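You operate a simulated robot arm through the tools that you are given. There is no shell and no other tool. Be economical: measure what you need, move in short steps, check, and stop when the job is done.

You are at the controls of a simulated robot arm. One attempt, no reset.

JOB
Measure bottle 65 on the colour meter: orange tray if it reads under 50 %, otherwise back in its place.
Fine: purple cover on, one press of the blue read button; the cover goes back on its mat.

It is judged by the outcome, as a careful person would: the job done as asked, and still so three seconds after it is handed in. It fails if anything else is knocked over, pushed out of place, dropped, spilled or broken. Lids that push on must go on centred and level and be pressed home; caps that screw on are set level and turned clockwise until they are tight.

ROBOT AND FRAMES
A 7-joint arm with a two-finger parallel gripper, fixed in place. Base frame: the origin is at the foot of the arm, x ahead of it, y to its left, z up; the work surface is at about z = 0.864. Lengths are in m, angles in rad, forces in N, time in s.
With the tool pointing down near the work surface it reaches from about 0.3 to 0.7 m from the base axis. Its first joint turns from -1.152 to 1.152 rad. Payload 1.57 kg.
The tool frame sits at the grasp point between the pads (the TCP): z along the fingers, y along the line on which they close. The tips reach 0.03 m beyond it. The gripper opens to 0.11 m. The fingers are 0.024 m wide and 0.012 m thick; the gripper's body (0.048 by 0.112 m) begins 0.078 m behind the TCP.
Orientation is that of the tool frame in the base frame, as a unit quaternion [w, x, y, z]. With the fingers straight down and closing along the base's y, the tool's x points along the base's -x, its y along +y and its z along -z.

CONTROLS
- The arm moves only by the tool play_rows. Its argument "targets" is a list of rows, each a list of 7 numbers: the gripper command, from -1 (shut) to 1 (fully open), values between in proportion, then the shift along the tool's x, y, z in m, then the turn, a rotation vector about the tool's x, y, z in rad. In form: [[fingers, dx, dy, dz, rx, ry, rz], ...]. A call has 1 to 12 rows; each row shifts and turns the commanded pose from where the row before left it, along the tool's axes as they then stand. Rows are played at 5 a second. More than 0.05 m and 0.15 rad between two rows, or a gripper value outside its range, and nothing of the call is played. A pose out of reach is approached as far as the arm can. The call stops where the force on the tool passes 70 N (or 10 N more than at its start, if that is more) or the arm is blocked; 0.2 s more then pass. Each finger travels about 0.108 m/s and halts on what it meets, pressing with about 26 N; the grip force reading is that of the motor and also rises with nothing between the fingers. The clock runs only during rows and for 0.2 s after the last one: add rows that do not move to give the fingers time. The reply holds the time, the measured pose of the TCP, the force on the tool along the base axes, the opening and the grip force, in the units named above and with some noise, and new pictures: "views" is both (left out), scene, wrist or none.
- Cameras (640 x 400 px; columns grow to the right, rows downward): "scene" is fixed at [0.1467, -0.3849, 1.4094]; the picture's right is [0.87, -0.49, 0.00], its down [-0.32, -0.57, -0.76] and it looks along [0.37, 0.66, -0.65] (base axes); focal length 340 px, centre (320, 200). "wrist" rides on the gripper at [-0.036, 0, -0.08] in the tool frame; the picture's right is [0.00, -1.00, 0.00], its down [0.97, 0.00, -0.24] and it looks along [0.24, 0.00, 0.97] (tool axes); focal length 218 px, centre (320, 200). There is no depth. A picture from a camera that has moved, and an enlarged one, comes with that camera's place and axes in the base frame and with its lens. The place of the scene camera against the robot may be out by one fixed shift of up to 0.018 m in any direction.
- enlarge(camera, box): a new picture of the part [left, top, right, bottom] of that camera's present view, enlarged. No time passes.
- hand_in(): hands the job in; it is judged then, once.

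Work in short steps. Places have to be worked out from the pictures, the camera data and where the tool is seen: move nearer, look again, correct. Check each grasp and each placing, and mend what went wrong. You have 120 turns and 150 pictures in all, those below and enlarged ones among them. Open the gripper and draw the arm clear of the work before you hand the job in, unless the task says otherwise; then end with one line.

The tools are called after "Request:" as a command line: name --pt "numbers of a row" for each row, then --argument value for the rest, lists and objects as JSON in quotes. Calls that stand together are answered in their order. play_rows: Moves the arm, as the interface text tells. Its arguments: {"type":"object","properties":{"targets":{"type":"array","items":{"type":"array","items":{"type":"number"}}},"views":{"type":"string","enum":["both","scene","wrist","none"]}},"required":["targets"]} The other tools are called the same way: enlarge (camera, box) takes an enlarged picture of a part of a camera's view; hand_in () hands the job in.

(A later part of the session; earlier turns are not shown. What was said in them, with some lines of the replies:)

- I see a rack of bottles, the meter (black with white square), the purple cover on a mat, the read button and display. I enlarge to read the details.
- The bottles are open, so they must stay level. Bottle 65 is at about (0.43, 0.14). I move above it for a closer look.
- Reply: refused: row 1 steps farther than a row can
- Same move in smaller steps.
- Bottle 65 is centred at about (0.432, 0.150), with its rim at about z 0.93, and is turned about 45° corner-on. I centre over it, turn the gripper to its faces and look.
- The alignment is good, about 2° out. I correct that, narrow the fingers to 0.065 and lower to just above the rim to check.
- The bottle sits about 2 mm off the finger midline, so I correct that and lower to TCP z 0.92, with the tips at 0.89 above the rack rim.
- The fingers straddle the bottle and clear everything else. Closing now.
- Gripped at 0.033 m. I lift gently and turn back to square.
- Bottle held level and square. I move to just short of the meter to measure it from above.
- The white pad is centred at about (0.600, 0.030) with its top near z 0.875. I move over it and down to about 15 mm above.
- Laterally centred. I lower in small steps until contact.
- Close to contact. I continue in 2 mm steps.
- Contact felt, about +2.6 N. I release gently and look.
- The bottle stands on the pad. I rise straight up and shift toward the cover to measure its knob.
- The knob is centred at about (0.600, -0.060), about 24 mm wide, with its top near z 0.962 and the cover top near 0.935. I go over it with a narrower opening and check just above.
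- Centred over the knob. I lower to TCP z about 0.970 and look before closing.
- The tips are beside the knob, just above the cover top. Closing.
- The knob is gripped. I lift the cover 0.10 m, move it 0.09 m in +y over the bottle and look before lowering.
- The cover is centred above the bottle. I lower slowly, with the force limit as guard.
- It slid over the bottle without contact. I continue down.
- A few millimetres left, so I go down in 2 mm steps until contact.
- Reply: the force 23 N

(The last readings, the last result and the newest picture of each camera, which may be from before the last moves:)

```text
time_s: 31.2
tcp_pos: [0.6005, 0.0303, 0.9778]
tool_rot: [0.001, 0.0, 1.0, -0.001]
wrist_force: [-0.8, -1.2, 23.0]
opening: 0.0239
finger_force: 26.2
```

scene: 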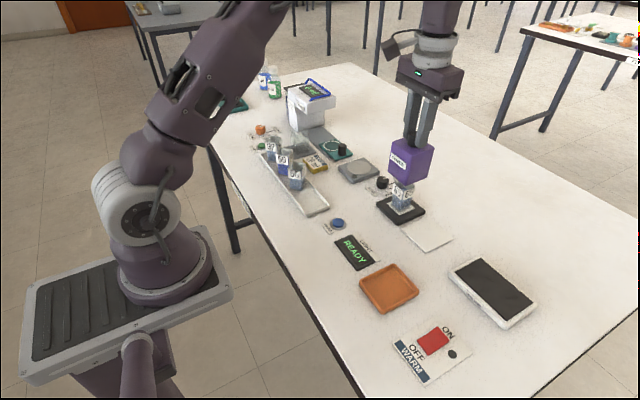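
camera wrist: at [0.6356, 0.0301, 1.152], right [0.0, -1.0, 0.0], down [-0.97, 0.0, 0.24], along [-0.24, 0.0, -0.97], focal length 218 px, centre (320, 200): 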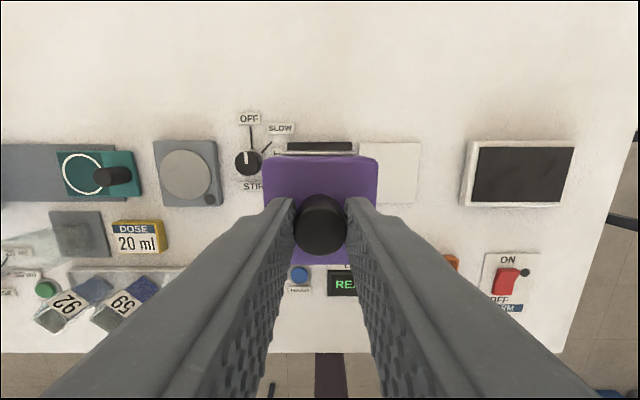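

Contact, 23 N. I ease off 2 mm, release and look.

Request:
play_rows --pt "-1 0 0 -0.002 0 0 0" --pt "-0.5 0 0 0 0 0 0" --pt "-0.2 0 0 0 0 0 0" --pt "-0.1 0 0 0 0 0 0" --pt "-0.1 0 0 -0.03 0 0 0" --pt "-0.1 0 0 -0.04 0 0 0" --pt "-0.1 0 0 -0.03 0 0 0" --pt "-0.1 0 0 0 0 0 0" --views "both"

Request:
enlarge --camera "scene" --box '[350, 130, 450, 240]'

Request:
enlarge --camera "wrist" --box '[220, 100, 420, 300]'

```text
time_s: 33.0
tcp_pos: [0.599, 0.0294, 1.0795]
tool_rot: [0.0, 0.0, 1.0, -0.001]
wrist_force: [-0.5, -0.2, 0.7]
opening: 0.0494
finger_force: 0.0
camera wrist: at [0.6356, 0.029, 1.161], right [0.0, -1.0, 0.0], down [-0.97, 0.0, 0.24], along [-0.24, 0.0, -0.97], focal length 218 px, centre (320, 200)
```

scene: 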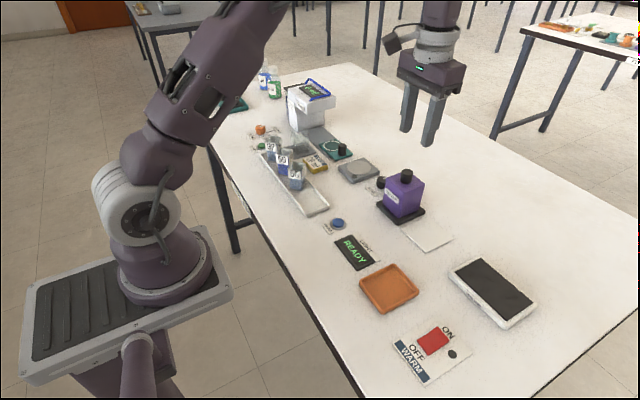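
wrist: 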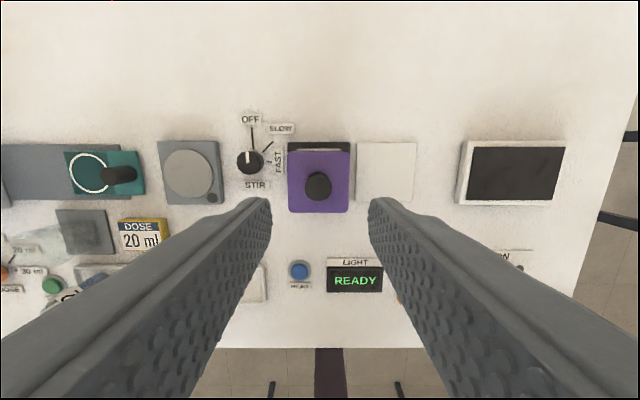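

```text
3.64 times, centred on (400, 185) of scene
camera zoom: at [0.1467, -0.3849, 1.4094], right [0.87, -0.49, 0.0], down [-0.32, -0.57, -0.76], along [0.37, 0.66, -0.65], focal length 1234 px, centre (29, 254)
```

zoom: 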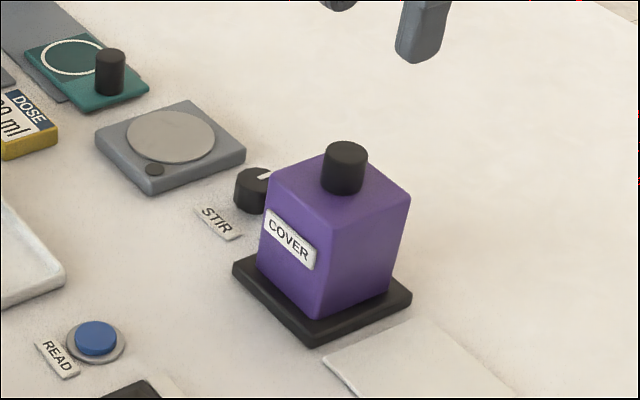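

```text
2.00 times, centred on (320, 200) of wrist
camera zoom: at [0.6356, 0.029, 1.161], right [0.0, -1.0, 0.0], down [-0.97, 0.0, 0.24], along [-0.24, 0.0, -0.97], focal length 436 px, centre (320, 200)
```

zoom: 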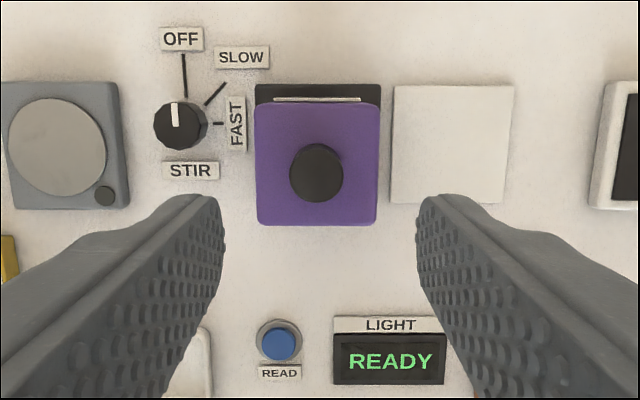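

The cover is seated level on the meter. Next I close the fingers and go above the read button for a close look.

Request:
play_rows --pt "-0.5 0.04 0.01 0 0 0 0" --pt "-1 0.04 0.01 0 0 0 0" --pt "-1 0.04 0.01 0 0 0 0" --pt "-1 0.027 0 0 0 0 0" --pt "-1 0 0 0.04 0 0 0" --pt "-1 0 0 0.04 0 0 0" --pt "-1 0 0 0.03 0 0 0" --pt "-1 0 0 0 0 0 0" --views "both"

Request:
enlarge --camera "scene" --box '[290, 170, 400, 280]'

Request:
enlarge --camera "wrist" --box '[240, 130, 440, 260]'

```text
time_s: 34.8
tcp_pos: [0.4536, 0.0595, 0.9708]
tool_rot: [0.001, 0.001, 1.0, 0.0]
wrist_force: [-0.3, 0.6, 0.1]
opening: 0.0002
finger_force: 21.3
camera wrist: at [0.4893, 0.06, 1.0511], right [0.0, -1.0, 0.0], down [-0.97, 0.0, 0.24], along [-0.24, 0.0, -0.97], focal length 218 px, centre (320, 200)
```

scene: 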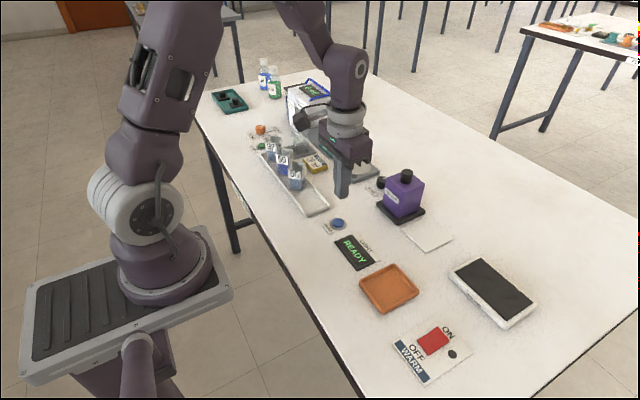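
wrist: 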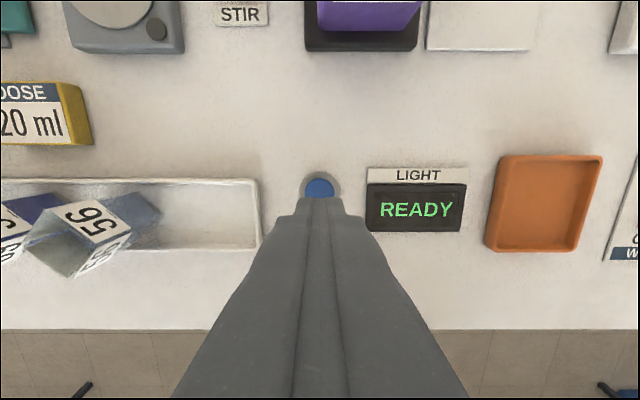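

```text
3.64 times, centred on (345, 225) of scene
camera zoom: at [0.1467, -0.3849, 1.4094], right [0.87, -0.49, 0.0], down [-0.32, -0.57, -0.76], along [0.37, 0.66, -0.65], focal length 1234 px, centre (229, 109)
```

zoom: 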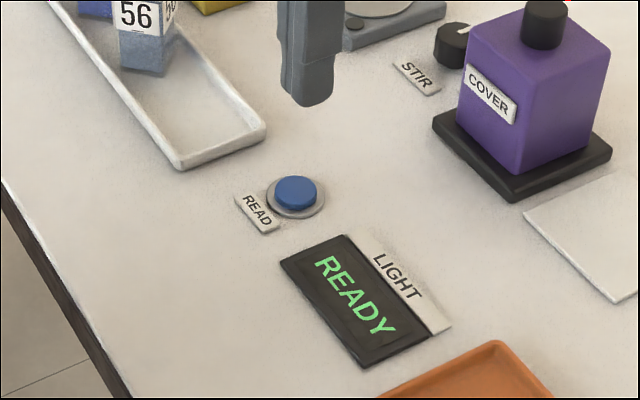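

```text
3.08 times, centred on (340, 195) of wrist
camera zoom: at [0.4893, 0.06, 1.0511], right [0.0, -1.0, 0.0], down [-0.97, 0.0, 0.24], along [-0.24, 0.0, -0.97], focal length 672 px, centre (258, 215)
```

zoom: 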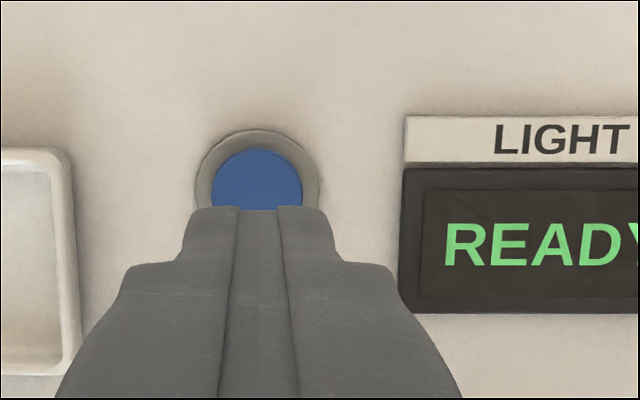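

The button is centred under the tool at about (0.452, 0.060). I lower close to it, then press in small monotonic steps watching force and display.

Request:
play_rows --pt "-1 0.0015 0 0.03 0 0 0" --pt "-1 0 0 0.02 0 0 0" --pt "-1 0 0 0.008 0 0 0" --pt "-1 0 0 0 0 0 0" --views "none"

Request:
enlarge --camera "scene" --box '[310, 190, 380, 270]'

```text
time_s: 35.8
tcp_pos: [0.4506, 0.0602, 0.9117]
tool_rot: [0.0, 0.0, 1.0, 0.0]
wrist_force: [0.0, 0.1, -0.6]
opening: 0.0
finger_force: 21.2
```

```text
5.00 times, centred on (345, 230) of scene
camera zoom: at [0.1467, -0.3849, 1.4094], right [0.87, -0.49, 0.0], down [-0.32, -0.57, -0.76], along [0.37, 0.66, -0.65], focal length 1698 px, centre (195, 50)
```

zoom: 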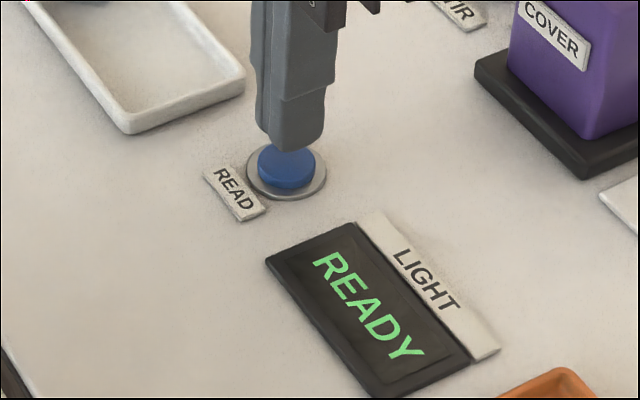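

The tip is just above the button. I press in small steps.

Request:
play_rows --pt "-1 0 0 0.003 0 0 0" --pt "-1 0 0 0.003 0 0 0" --views "none"

Request:
enlarge --camera "scene" --box '[310, 190, 380, 270]'

```text
time_s: 36.4
tcp_pos: [0.4501, 0.0605, 0.9055]
tool_rot: [0.0, 0.0, 1.0, 0.001]
wrist_force: [0.6, 0.2, -0.2]
opening: 0.0
finger_force: 21.4
```

```text
5.00 times, centred on (345, 230) of scene
camera zoom: at [0.1467, -0.3849, 1.4094], right [0.87, -0.49, 0.0], down [-0.32, -0.57, -0.76], along [0.37, 0.66, -0.65], focal length 1698 px, centre (195, 50)
```

zoom: 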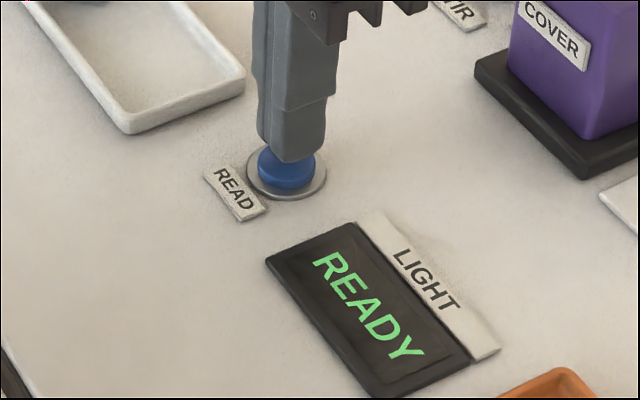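

Request:
play_rows --pt "-1 0 0 0.002 0 0 0" --pt "-1 0 0 0.002 0 0 0" --views "none"

Request:
enlarge --camera "scene" --box '[310, 190, 380, 270]'

```text
time_s: 37.0
tcp_pos: [0.4525, 0.0602, 0.9013]
tool_rot: [0.0, 0.0, 1.0, 0.0]
wrist_force: [0.1, 0.9, -0.6]
opening: 0.0
finger_force: 21.6
```

```text
5.00 times, centred on (345, 230) of scene
camera zoom: at [0.1467, -0.3849, 1.4094], right [0.87, -0.49, 0.0], down [-0.32, -0.57, -0.76], along [0.37, 0.66, -0.65], focal length 1698 px, centre (195, 50)
```

zoom: 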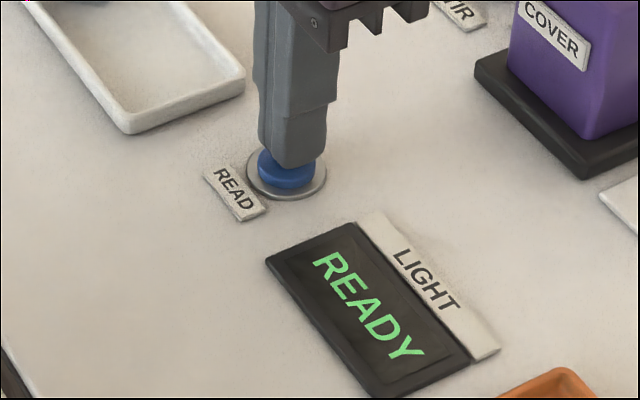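

Request:
play_rows --pt "-1 0 0 0.002 0 0 0" --pt "-1 0 0 0.0015 0 0 0" --views "none"

Request:
enlarge --camera "scene" --box '[310, 190, 380, 270]'

```text
time_s: 37.6
tcp_pos: [0.4527, 0.06, 0.8986]
tool_rot: [0.001, 0.0, 1.0, 0.0]
wrist_force: [-0.5, -0.3, -0.4]
opening: 0.0
finger_force: 21.5
```

```text
5.00 times, centred on (345, 230) of scene
camera zoom: at [0.1467, -0.3849, 1.4094], right [0.87, -0.49, 0.0], down [-0.32, -0.57, -0.76], along [0.37, 0.66, -0.65], focal length 1698 px, centre (195, 50)
```

zoom: 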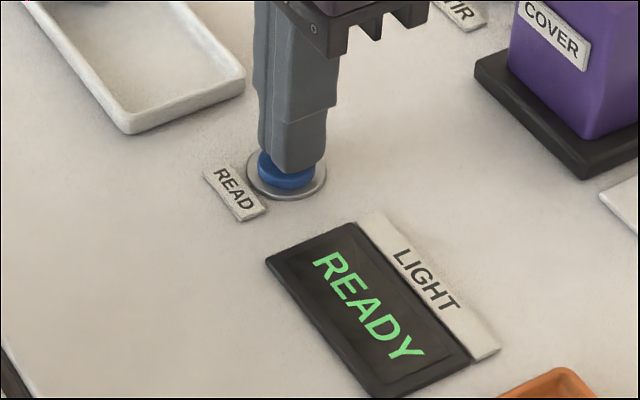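

Request:
play_rows --pt "-1 0 0 0.001 0 0 0" --pt "-1 0 0 0.001 0 0 0" --views "none"

Request:
enlarge --camera "scene" --box '[310, 190, 380, 270]'

```text
time_s: 38.2
tcp_pos: [0.4519, 0.0595, 0.896]
tool_rot: [0.0, 0.0, 1.0, 0.0]
wrist_force: [0.8, 0.5, 1.4]
opening: 0.0
finger_force: 21.5
```

```text
5.00 times, centred on (345, 230) of scene
camera zoom: at [0.1467, -0.3849, 1.4094], right [0.87, -0.49, 0.0], down [-0.32, -0.57, -0.76], along [0.37, 0.66, -0.65], focal length 1698 px, centre (195, 50)
```

zoom: 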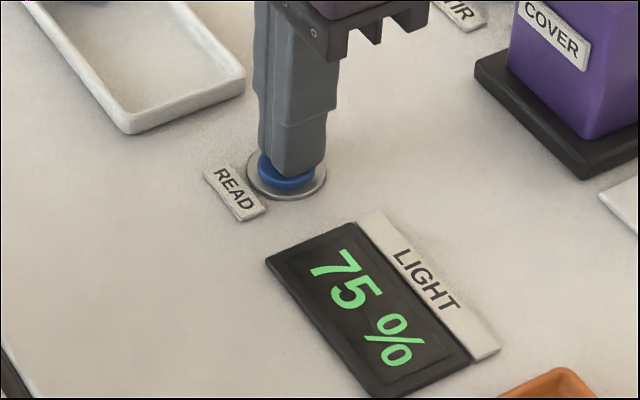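

The display reads 75 %, which is over 50 %, so the bottle goes back in its place. I release the button by rising straight up, then return above the cover.

Request:
play_rows --pt "-1 0 0 -0.02 0 0 0" --pt "-1 0 0 -0.04 0 0 0" --pt "-1 0 0 -0.04 0 0 0" --pt "-1 0 0 -0.04 0 0 0" --pt "-1 0 0 -0.04 0 0 0" --pt "-0.6 -0.04 -0.01 0 0 0 0" --pt "-0.3 -0.04 -0.01 0 0 0 0" --pt "-0.1 -0.04 -0.01 0 0 0 0" --pt "-0.1 -0.0285 0 0 0 0 0" --pt "-0.1 0 0 0.03 0 0 0" --pt "-0.1 0 0 0.03 0 0 0" --pt "-0.1 0 0 0 0 0 0" --views "both"

Request:
enlarge --camera "scene" --box '[320, 140, 450, 280]'

```text
time_s: 40.8
tcp_pos: [0.6014, 0.0305, 1.0155]
tool_rot: [0.0, -0.001, 1.0, 0.0]
wrist_force: [1.0, -0.2, 1.1]
opening: 0.0494
finger_force: 0.0
camera wrist: at [0.6376, 0.0308, 1.0955], right [0.0, -1.0, 0.0], down [-0.97, 0.0, 0.24], along [-0.24, 0.0, -0.97], focal length 218 px, centre (320, 200)
```

scene: 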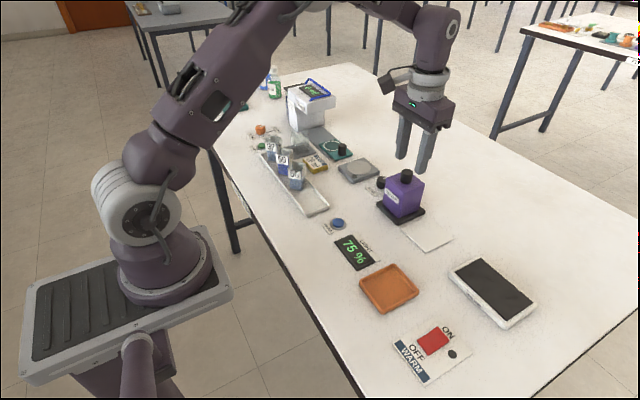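
wrist: 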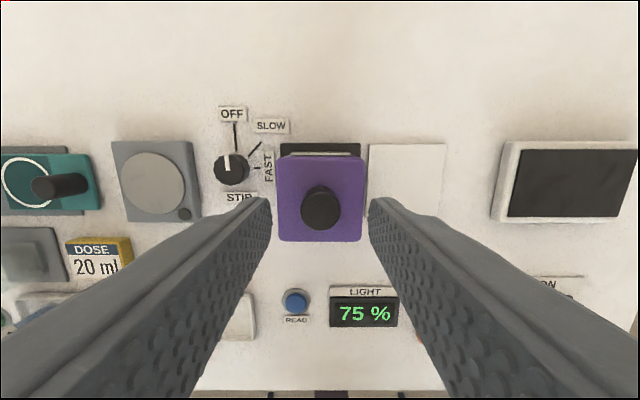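

```text
2.86 times, centred on (385, 210) of scene
camera zoom: at [0.1467, -0.3849, 1.4094], right [0.87, -0.49, 0.0], down [-0.32, -0.57, -0.76], along [0.37, 0.66, -0.65], focal length 970 px, centre (134, 171)
```

zoom: 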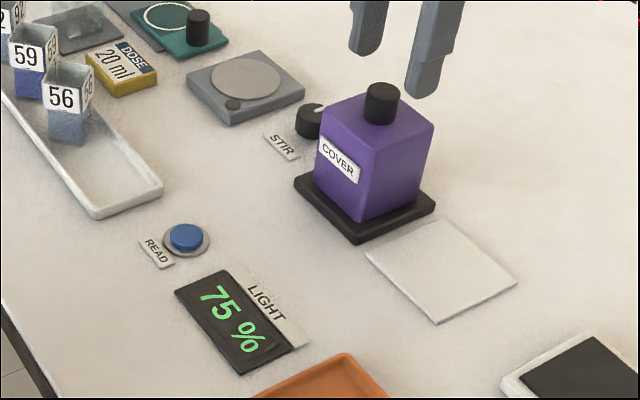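

The reading is steady at 75 %. I lower onto the knob and grip.

Request:
play_rows --pt "-0.1 0 0 0.02 0 0 0" --pt "-0.1 0 0 0.0155 0 0 0" --pt "-0.1 0 0 0 0 0 0" --pt "-0.5 0 0 0 0 0 0" --pt "-1 0 0 0 0 0 0" --pt "-1 0 0 0 0 0 0" --pt "-1 0 0 0 0 0 0" --views "none"

Request:
enlarge --camera "scene" --box '[350, 130, 450, 240]'

```text
time_s: 42.4
tcp_pos: [0.6008, 0.0301, 0.9793]
tool_rot: [0.0, 0.0, 1.0, 0.0]
wrist_force: [-0.3, -0.1, 0.4]
opening: 0.0235
finger_force: 26.3
```

```text
3.64 times, centred on (400, 185) of scene
camera zoom: at [0.1467, -0.3849, 1.4094], right [0.87, -0.49, 0.0], down [-0.32, -0.57, -0.76], along [0.37, 0.66, -0.65], focal length 1234 px, centre (29, 254)
```

zoom: 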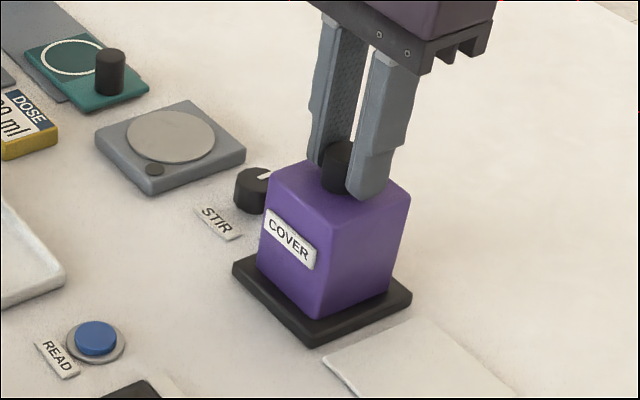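

Gripped. I lift straight up off the bottle, then carry the cover back over its mat.

Request:
play_rows --pt "-1 0 0 -0.005 0 0 0" --pt "-1 0 0 -0.015 0 0 0" --pt "-1 0 0 -0.025 0 0 0" --pt "-1 0 0 -0.03 0 0 0" --pt "-1 0 0 -0.02 0 0 0" --pt "-1 0 0 0 0 0 0" --views "scene"

Request:
play_rows --pt "-1 0 -0.01 0 0 0 0" --pt "-1 0 -0.02 0 0 0 0" --pt "-1 0 -0.025 0 0 0 0" --pt "-1 0 -0.02 0 0 0 0" --pt "-1 0 -0.01 0 0 0 0" --pt "-1 0 -0.005 0 0 0 0" --pt "-1 0 0 0.03 0 0 0" --pt "-1 0 0 0.03 0 0 0" --pt "-1 0 0 0.02 0 0 0" --pt "-1 0 0 0.01 0 0 0" --pt "-1 0 0 0 0 0 0" --views "wrist"

Request:
enlarge --camera "scene" --box '[370, 130, 490, 260]'

```text
time_s: 43.8
tcp_pos: [0.601, 0.0312, 1.075]
tool_rot: [0.0, 0.0, 1.0, 0.001]
wrist_force: [0.1, 0.2, -1.3]
opening: 0.0237
finger_force: 26.6
```

scene: 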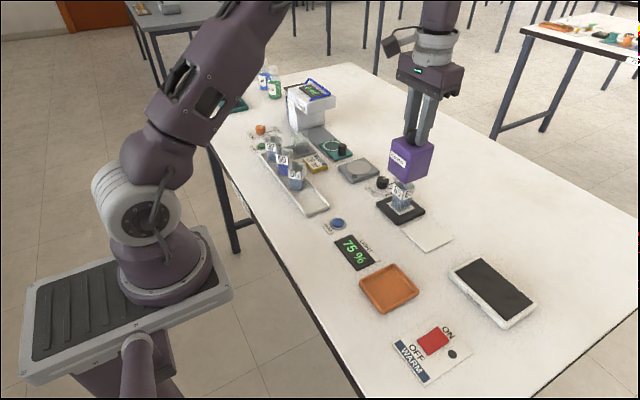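

```text
time_s: 46.2
tcp_pos: [0.5993, -0.0591, 0.9865]
tool_rot: [0.001, 0.0, 1.0, 0.001]
wrist_force: [0.4, 0.1, -0.4]
opening: 0.0238
finger_force: 25.8
camera wrist: at [0.6362, -0.0591, 1.0664], right [0.0, -1.0, 0.0], down [-0.97, 0.0, 0.24], along [-0.24, 0.0, -0.97], focal length 218 px, centre (320, 200)
```

wrist: 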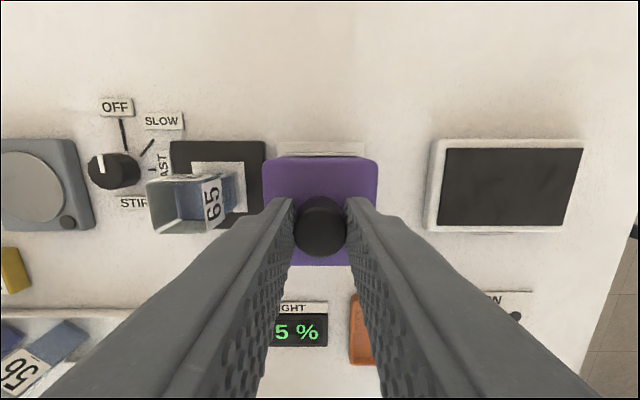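

```text
3.08 times, centred on (430, 195) of scene
camera zoom: at [0.1467, -0.3849, 1.4094], right [0.87, -0.49, 0.0], down [-0.32, -0.57, -0.76], along [0.37, 0.66, -0.65], focal length 1045 px, centre (-18, 215)
```

zoom: 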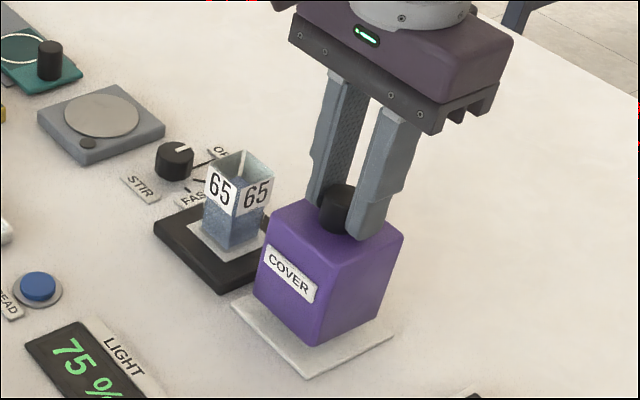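

The bottle is undisturbed and the cover is over its mat about 14 mm up. I lower in steps.

Request:
play_rows --pt "-1 0 0 0.006 0 0 0" --pt "-1 0 0 0.004 0 0 0" --pt "-1 0 0 0.002 0 0 0" --pt "-1 0 0 0 0 0 0" --views "none"

Request:
play_rows --pt "-1 0 0 0.0015 0 0 0" --pt "-1 0 0 0 0 0 0" --views "none"

Request:
enlarge --camera "scene" --box '[370, 130, 490, 260]'

```text
time_s: 47.2
tcp_pos: [0.5997, -0.0582, 0.9739]
tool_rot: [0.0, 0.0, 1.0, -0.001]
wrist_force: [0.5, -0.8, -0.6]
opening: 0.0235
finger_force: 25.6
```

```text
time_s: 47.8
tcp_pos: [0.6, -0.0604, 0.9726]
tool_rot: [0.0, 0.0, 1.0, 0.0]
wrist_force: [-0.5, -0.7, 1.5]
opening: 0.0237
finger_force: 25.6
```

```text
3.08 times, centred on (430, 195) of scene
camera zoom: at [0.1467, -0.3849, 1.4094], right [0.87, -0.49, 0.0], down [-0.32, -0.57, -0.76], along [0.37, 0.66, -0.65], focal length 1045 px, centre (-18, 215)
```

zoom: 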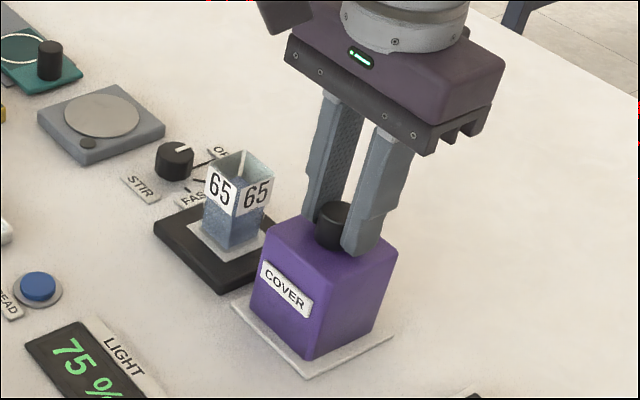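

One more small step to confirm contact.

Request:
play_rows --pt "-1 0 0 0.001 0 0 0" --pt "-1 0 0 0 0 0 0" --views "none"

```text
time_s: 48.4
tcp_pos: [0.5999, -0.0593, 0.9705]
tool_rot: [0.002, -0.001, 1.0, 0.0]
wrist_force: [-2.4, 3.4, 23.0]
opening: 0.0236
finger_force: 26.3
```

Seated. I release, rise, and move back above the bottle.

Request:
play_rows --pt "-1 0 0 -0.001 0 0 0" --pt "-0.5 0 0 0 0 0 0" --pt "-0.2 0 0 0 0 0 0" --pt "-0.1 0 0 0 0 0 0" --pt "-0.1 0 0 -0.03 0 0 0" --pt "-0.1 0 0 -0.04 0 0 0" --pt "0.1 0 0.03 -0.02 0 0 0" --pt "0.2 0 0.04 0 0 0 0" --pt "0.2 0 0.02 0 0 0 0" --pt "0.2 0 0 0.03 0 0 0" --pt "0.2 0 0 0.03 0 0 0" --pt "0.2 0 0 0 0 0 0" --views "both"

Request:
enlarge --camera "scene" --box '[370, 130, 490, 260]'

Request:
enlarge --camera "wrist" --box '[240, 130, 400, 260]'

```text
time_s: 51.0
tcp_pos: [0.6018, 0.0277, 1.0002]
tool_rot: [0.0, 0.001, 1.0, 0.0]
wrist_force: [0.8, 0.5, -0.6]
opening: 0.066
finger_force: 0.1
camera wrist: at [0.6367, 0.0291, 1.081], right [0.0, -1.0, 0.0], down [-0.97, 0.0, 0.24], along [-0.24, 0.0, -0.97], focal length 218 px, centre (320, 200)
```

scene: 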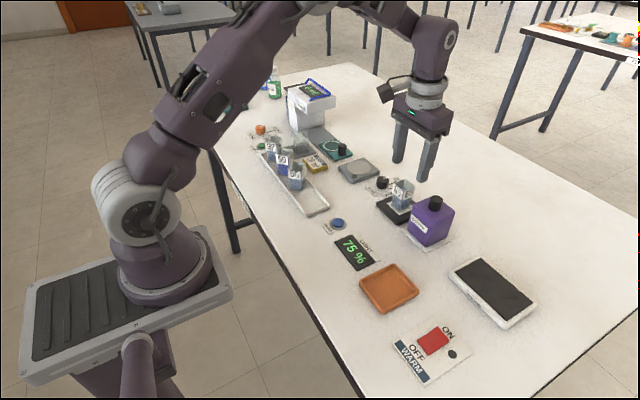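
wrist: 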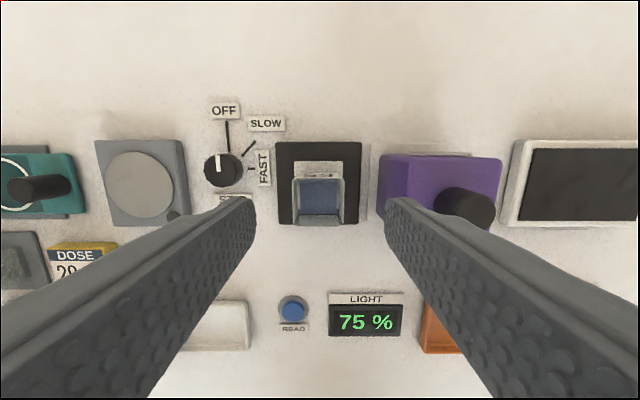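

```text
3.08 times, centred on (430, 195) of scene
camera zoom: at [0.1467, -0.3849, 1.4094], right [0.87, -0.49, 0.0], down [-0.32, -0.57, -0.76], along [0.37, 0.66, -0.65], focal length 1045 px, centre (-18, 215)
```

zoom: 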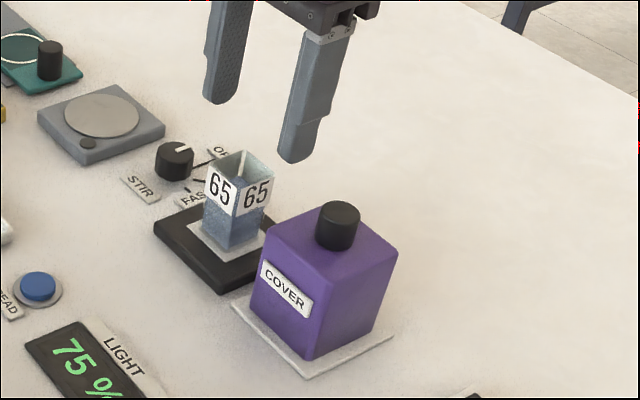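

```text
3.08 times, centred on (320, 195) of wrist
camera zoom: at [0.6367, 0.0291, 1.081], right [0.0, -1.0, 0.0], down [-0.97, 0.0, 0.24], along [-0.24, 0.0, -0.97], focal length 672 px, centre (320, 215)
```

zoom: 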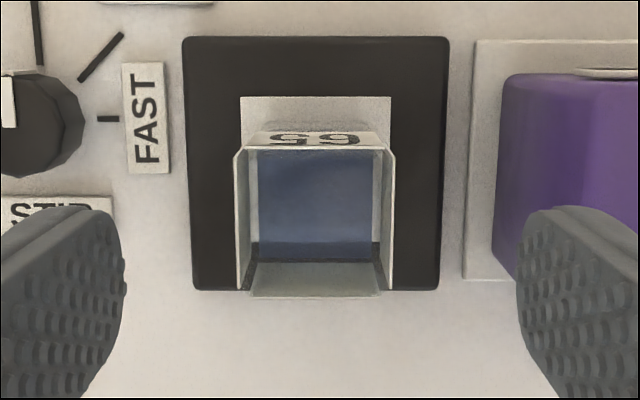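

All undisturbed, with the cover well on its mat. I lower to the earlier grip height around the bottle and close.

Request:
play_rows --pt "0.1 0.002 0.001 0.02 0 0 0" --pt "0.1 0 0 0.025 0 0 0" --pt "0.1 0 0 0.02 0 0 0" --pt "0.1 0 0 0.006 0 0 0" --pt "0.1 0 0 0 0 0 0" --views "wrist"

```text
time_s: 52.2
tcp_pos: [0.5981, 0.0307, 0.9298]
tool_rot: [0.0, 0.0, 1.0, 0.0]
wrist_force: [-0.1, 0.1, -0.9]
opening: 0.0605
finger_force: 0.1
camera wrist: at [0.6341, 0.0309, 1.011], right [0.0, -1.0, 0.0], down [-0.97, 0.0, 0.24], along [-0.24, 0.0, -0.97], focal length 218 px, centre (320, 200)
```

wrist: 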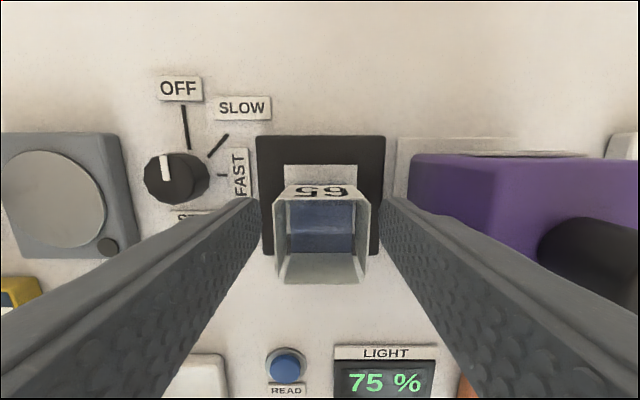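

Same picture as at release. I close and lift gently.

Request:
play_rows --pt "-0.2 0 0 0 0 0 0" --pt "-0.6 0 0 0 0 0 0" --pt "-1 0 0 0 0 0 0" --pt "-1 0 0 0 0 0 0" --pt "-1 0 0 -0.005 0 0 0" --pt "-1 0 0 -0.015 0 0 0" --pt "-1 0 0 -0.02 0 0 0" --pt "-1 0 0 -0.02 0 0 0" --pt "-1 0 0 -0.02 0 0 0" --pt "-1 0 0 -0.02 0 0 0" --pt "-1 0 0 -0.012 0 0 0" --pt "-1 0 0 0 0 0 0" --views "both"

```text
time_s: 54.8
tcp_pos: [0.5982, 0.0308, 1.0445]
tool_rot: [0.0, 0.001, 1.0, 0.001]
wrist_force: [0.8, -0.1, -0.1]
opening: 0.0334
finger_force: 25.5
camera wrist: at [0.6333, 0.0312, 1.1247], right [0.0, -1.0, 0.0], down [-0.97, 0.0, 0.24], along [-0.24, 0.0, -0.97], focal length 218 px, centre (320, 200)
```

scene: 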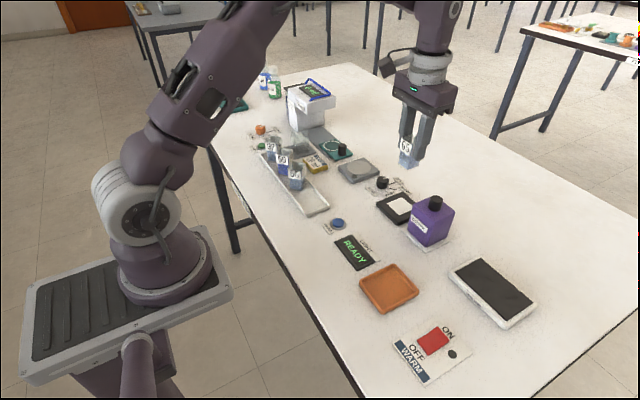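
wrist: 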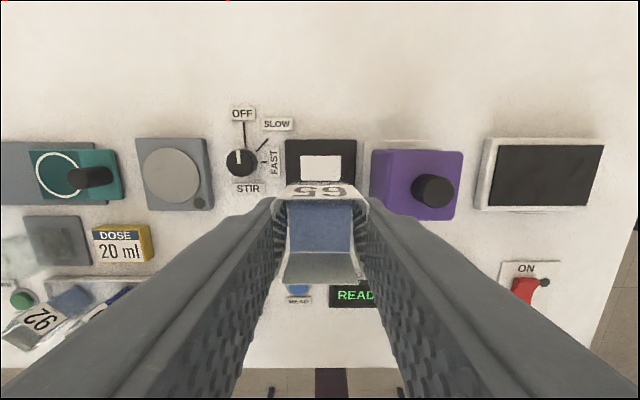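

The bottle is held. I carry it back above its rack spot by reversing the outbound shift (+0.168 tool x, +0.118 y).

Request:
play_rows --pt "-1 0.006 0.004 0 0 0 0" --pt "-1 0.014 0.01 0 0 0 0" --pt "-1 0.018 0.013 0 0 0 0" --pt "-1 0.02 0.014 0 0 0 0" --pt "-1 0.02 0.014 0 0 0 0" --pt "-1 0.02 0.014 0 0 0 0" --pt "-1 0.02 0.014 0 0 0 0" --pt "-1 0.02 0.014 0 0 0 0" --pt "-1 0.016 0.011 0 0 0 0" --pt "-1 0.01 0.007 0 0 0 0" --pt "-1 0.004 0.003 0 0 0 0" --pt "-1 0 0 0 0 0 0" --views "none"

Request:
play_rows --pt "-1 0 0 0 0 0 0.035" --pt "-1 0 0 0 0 0 0.08" --pt "-1 0 0 0 0 0 0.1" --pt "-1 0 0 0 0 0 0.1" --pt "-1 0 0 0 0 0 0.1" --pt "-1 0 0 0 0 0 0.1" --pt "-1 0 0 0 0 0 0.1" --pt "-1 0 0 0 0 0 0.1" --pt "-1 0 0 0 0 0 0.08" --pt "-1 0 0 0 0 0 0" --views "both"

```text
time_s: 57.4
tcp_pos: [0.4286, 0.1501, 1.0428]
tool_rot: [0.0, 0.0, 1.0, 0.0]
wrist_force: [1.1, -0.3, -0.3]
opening: 0.0333
finger_force: 26.1
```

```text
time_s: 59.6
tcp_pos: [0.4302, 0.1492, 1.0432]
tool_rot: [0.0, 0.388, 0.922, -0.001]
wrist_force: [-0.2, 0.2, -1.1]
opening: 0.0334
finger_force: 26.0
camera wrist: at [0.4551, 0.1239, 1.1236], right [-0.71, -0.7, 0.0], down [-0.68, 0.69, 0.24], along [-0.17, 0.17, -0.97], focal length 218 px, centre (320, 200)
```

scene: 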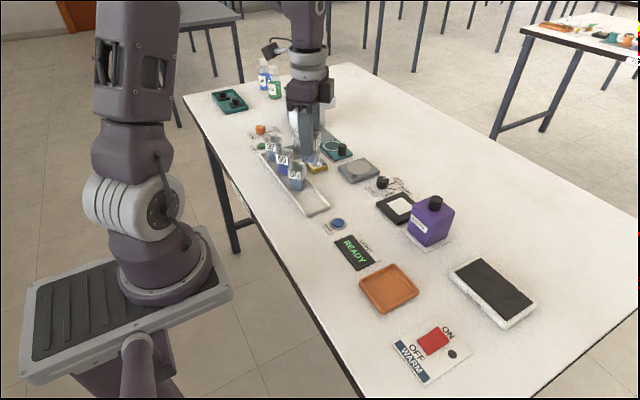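
wrist: 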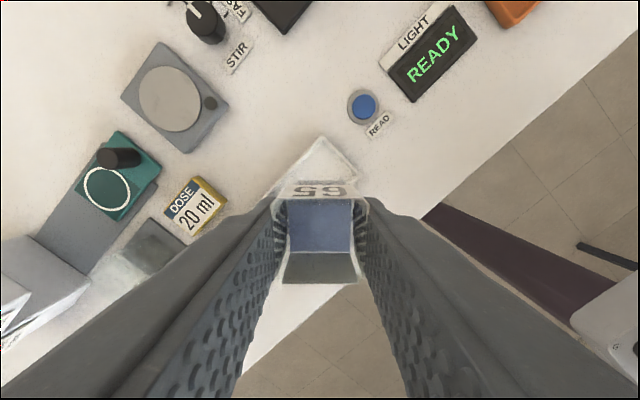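

The pose matches the one right after the first lift. I lower to about 15 mm above the rack floor and check.

Request:
play_rows --pt "-1 0 0 0.01 0 0 0" --pt "-1 0 0 0.02 0 0 0" --pt "-1 0 0 0.02 0 0 0" --pt "-1 0 0 0.02 0 0 0" --pt "-1 0 0 0.02 0 0 0" --pt "-1 0 0 0.01 0 0 0" --pt "-1 0 0 0.005 0 0 0" --pt "-1 0 0 0 0 0 0" --views "wrist"

Request:
enlarge --camera "scene" --box '[250, 130, 350, 220]'

```text
time_s: 61.4
tcp_pos: [0.4303, 0.1491, 0.938]
tool_rot: [0.0, 0.387, 0.922, 0.0]
wrist_force: [1.0, -0.8, 0.0]
opening: 0.0332
finger_force: 25.9
camera wrist: at [0.4558, 0.1243, 1.0184], right [-0.71, -0.7, 0.0], down [-0.68, 0.69, 0.24], along [-0.17, 0.17, -0.97], focal length 218 px, centre (320, 200)
```

wrist: 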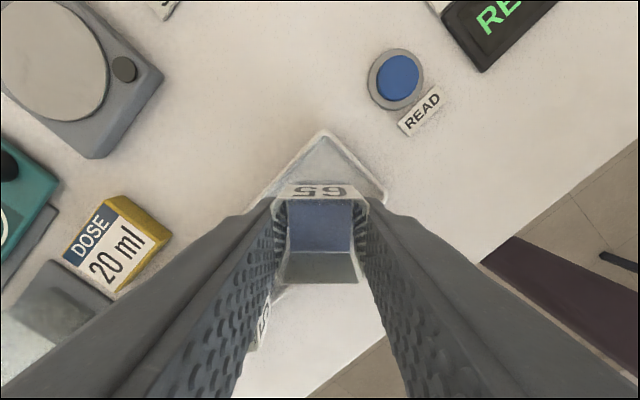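

```text
4.44 times, centred on (300, 175) of scene
camera zoom: at [0.1467, -0.3849, 1.4094], right [0.87, -0.49, 0.0], down [-0.32, -0.57, -0.76], along [0.37, 0.66, -0.65], focal length 1509 px, centre (409, 311)
```

zoom: 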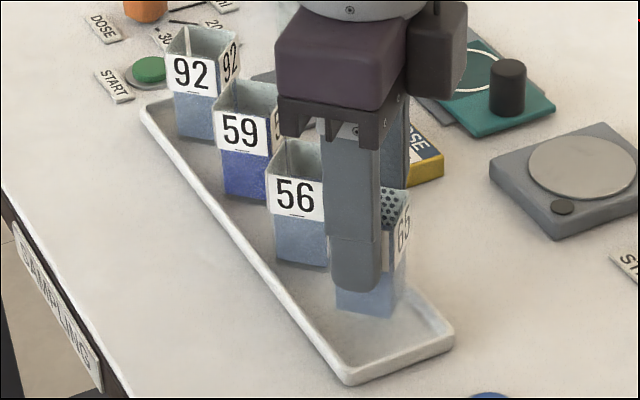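

Good. I lower the rest in small steps until contact.

Request:
play_rows --pt "-1 0 0 0.005 0 0 0" --pt "-1 0 0 0.004 0 0 0" --pt "-1 0 0 0.003 0 0 0" --pt "-1 0 0 0 0 0 0" --views "none"

Request:
play_rows --pt "-1 0 0 0.0015 0 0 0" --pt "-1 0 0 0 0 0 0" --views "none"

Request:
play_rows --pt "-1 0 0 0.001 0 0 0" --pt "-1 0 0 0 0 0 0" --views "none"

Request:
enlarge --camera "scene" --box '[250, 130, 350, 220]'

```text
time_s: 62.4
tcp_pos: [0.4308, 0.1486, 0.9256]
tool_rot: [0.001, 0.387, 0.922, -0.001]
wrist_force: [0.0, 0.4, -0.1]
opening: 0.0331
finger_force: 25.8
```

```text
time_s: 63.0
tcp_pos: [0.4305, 0.1481, 0.9237]
tool_rot: [0.0, 0.388, 0.922, 0.0]
wrist_force: [-1.2, 0.5, -0.1]
opening: 0.0332
finger_force: 26.3
```

```text
time_s: 63.6
tcp_pos: [0.4307, 0.1486, 0.9238]
tool_rot: [0.0, 0.388, 0.922, 0.0]
wrist_force: [0.3, -0.4, -0.5]
opening: 0.0336
finger_force: 26.0
```

```text
4.44 times, centred on (300, 175) of scene
camera zoom: at [0.1467, -0.3849, 1.4094], right [0.87, -0.49, 0.0], down [-0.32, -0.57, -0.76], along [0.37, 0.66, -0.65], focal length 1509 px, centre (409, 311)
```

zoom: 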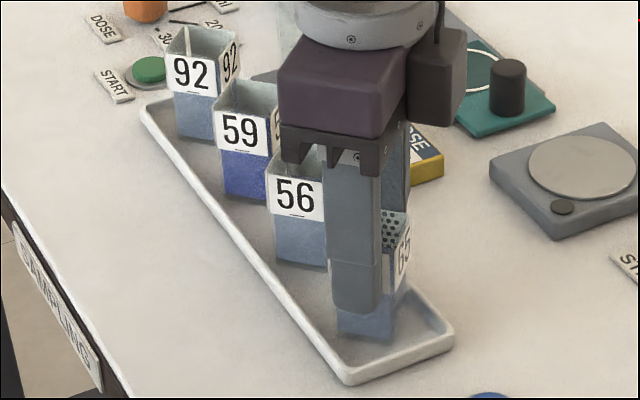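

Request:
play_rows --pt "-1 0 0 0.001 0 0 0" --pt "-1 0 0 0 0 0 0" --views "none"

Request:
play_rows --pt "-1 0 0 0.001 0 0 0" --pt "-1 0 0 0 0 0 0" --views "none"

```text
time_s: 64.2
tcp_pos: [0.4319, 0.1489, 0.9237]
tool_rot: [0.0, 0.386, 0.923, -0.001]
wrist_force: [0.0, 0.8, -0.6]
opening: 0.0332
finger_force: 26.0
```

```text
time_s: 64.8
tcp_pos: [0.4305, 0.1506, 0.9221]
tool_rot: [0.001, 0.387, 0.922, 0.0]
wrist_force: [1.1, 0.5, 15.3]
opening: 0.0334
finger_force: 26.0
```

Contact, 15 N. I ease up slightly, release slowly and check.

Request:
play_rows --pt "-1 0 0 -0.001 0 0 0" --pt "-0.3 0 0 0 0 0 0" --pt "-0.1 0 0 0 0 0 0" --pt "0.2 0 0 0 0 0 0" --pt "0.2 0 0 0 0 0 0" --views "wrist"

Request:
enlarge --camera "scene" --box '[250, 130, 350, 220]'

```text
time_s: 66.0
tcp_pos: [0.4303, 0.1493, 0.9231]
tool_rot: [0.0, 0.387, 0.922, 0.0]
wrist_force: [0.2, 0.3, -0.2]
opening: 0.066
finger_force: 0.0
camera wrist: at [0.4552, 0.1238, 1.0036], right [-0.71, -0.7, 0.0], down [-0.68, 0.69, 0.24], along [-0.17, 0.17, -0.97], focal length 218 px, centre (320, 200)
```

wrist: 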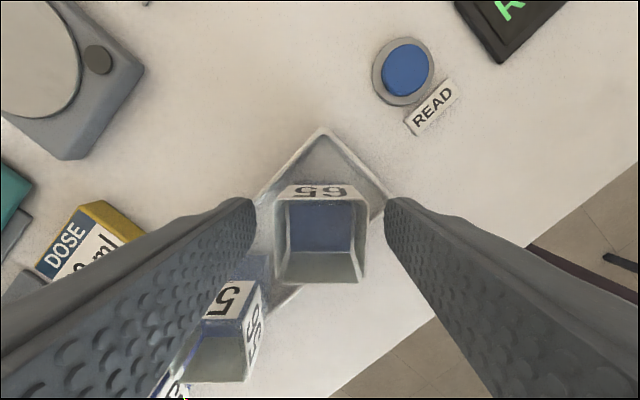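

```text
4.44 times, centred on (300, 175) of scene
camera zoom: at [0.1467, -0.3849, 1.4094], right [0.87, -0.49, 0.0], down [-0.32, -0.57, -0.76], along [0.37, 0.66, -0.65], focal length 1509 px, centre (409, 311)
```

zoom: 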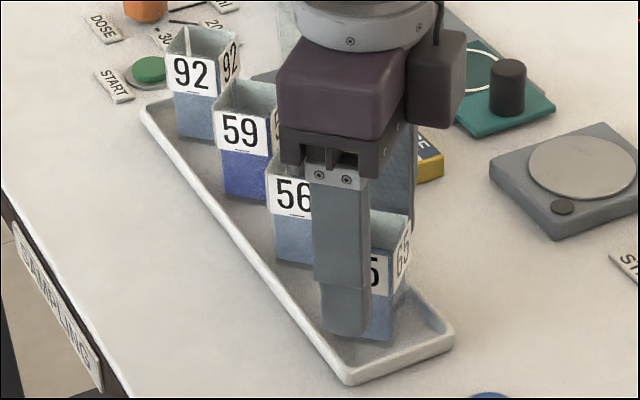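

The bottle stands as before the first grasp. I withdraw straight up and check the whole scene.

Request:
play_rows --pt "0.2 0 0 -0.02 0 0 0" --pt "0.2 0 0 -0.04 0 0 0" --pt "0.2 0 0 -0.04 0 0 0" --pt "0.2 0 0 -0.04 0 0 0" --pt "0.6 0 0 -0.04 0 0 -0.14" --pt "1 0 0 -0.02 0 0 -0.14" --pt "1 -0.02 -0.03 0 0 0 -0.14" --pt "1 -0.02 -0.03 0 0 0 -0.14" --pt "1 -0.02 -0.03 0 0 0 -0.14" --pt "1 0 -0.03 0 0 0 -0.09" --pt "1 0 0 0 0 0 0" --views "both"

Request:
enlarge --camera "scene" --box '[240, 110, 360, 220]'

Request:
enlarge --camera "scene" --box '[310, 150, 470, 280]'

```text
time_s: 68.4
tcp_pos: [0.4503, 0.0153, 1.1222]
tool_rot: [0.0, 0.002, 1.0, 0.0]
wrist_force: [0.4, 0.2, -0.9]
opening: 0.1101
finger_force: 0.1
camera wrist: at [0.4858, 0.0157, 1.2023], right [0.0, -1.0, 0.0], down [-0.97, 0.0, 0.24], along [-0.24, 0.0, -0.97], focal length 218 px, centre (320, 200)
```

scene: 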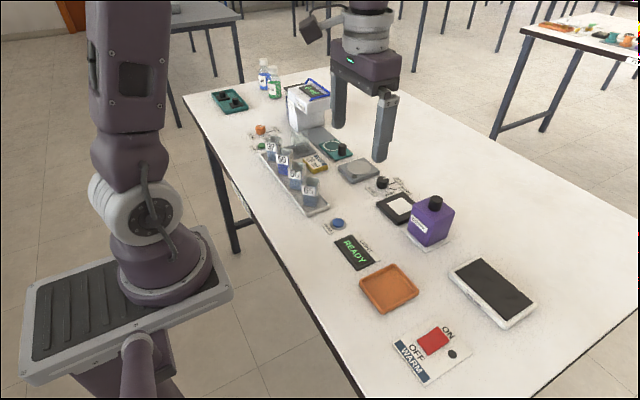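
wrist: 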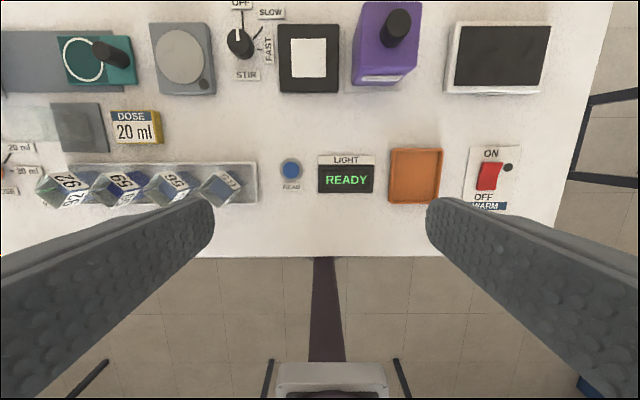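

```text
3.64 times, centred on (300, 165) of scene
camera zoom: at [0.1467, -0.3849, 1.4094], right [0.87, -0.49, 0.0], down [-0.32, -0.57, -0.76], along [0.37, 0.66, -0.65], focal length 1234 px, centre (393, 327)
```

zoom: 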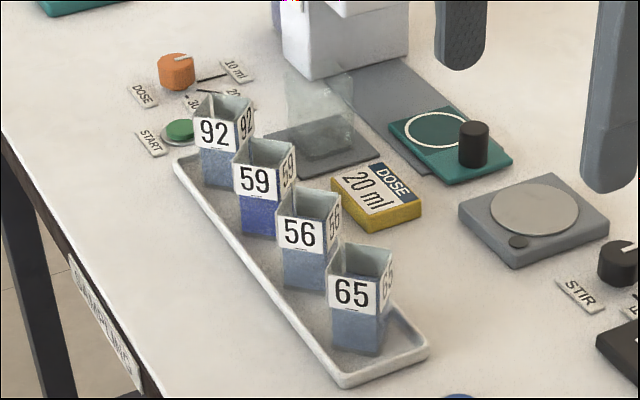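

```text
3.08 times, centred on (390, 215) of scene
camera zoom: at [0.1467, -0.3849, 1.4094], right [0.87, -0.49, 0.0], down [-0.32, -0.57, -0.76], along [0.37, 0.66, -0.65], focal length 1045 px, centre (105, 154)
```

zoom: 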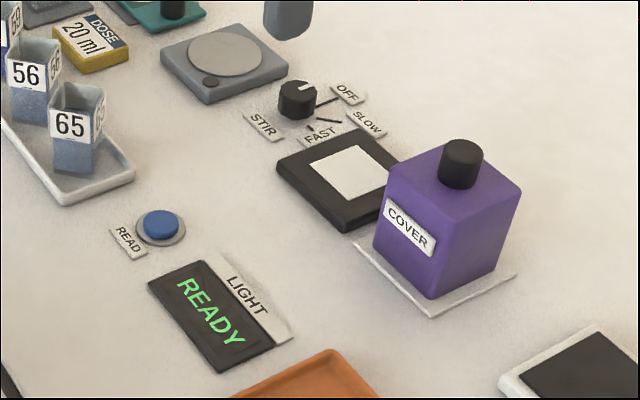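

Everything is back as at the start: bottle 65 in its rack place, the cover on its mat, the arm clear and the gripper open. Handing in.

Request:
hand_in

```text
The job is handed in.
```

Bottle 65 read 75 %, which is not under 50 %, so it went back to its place in the rack; the cover is back on its mat and the job is handed in.
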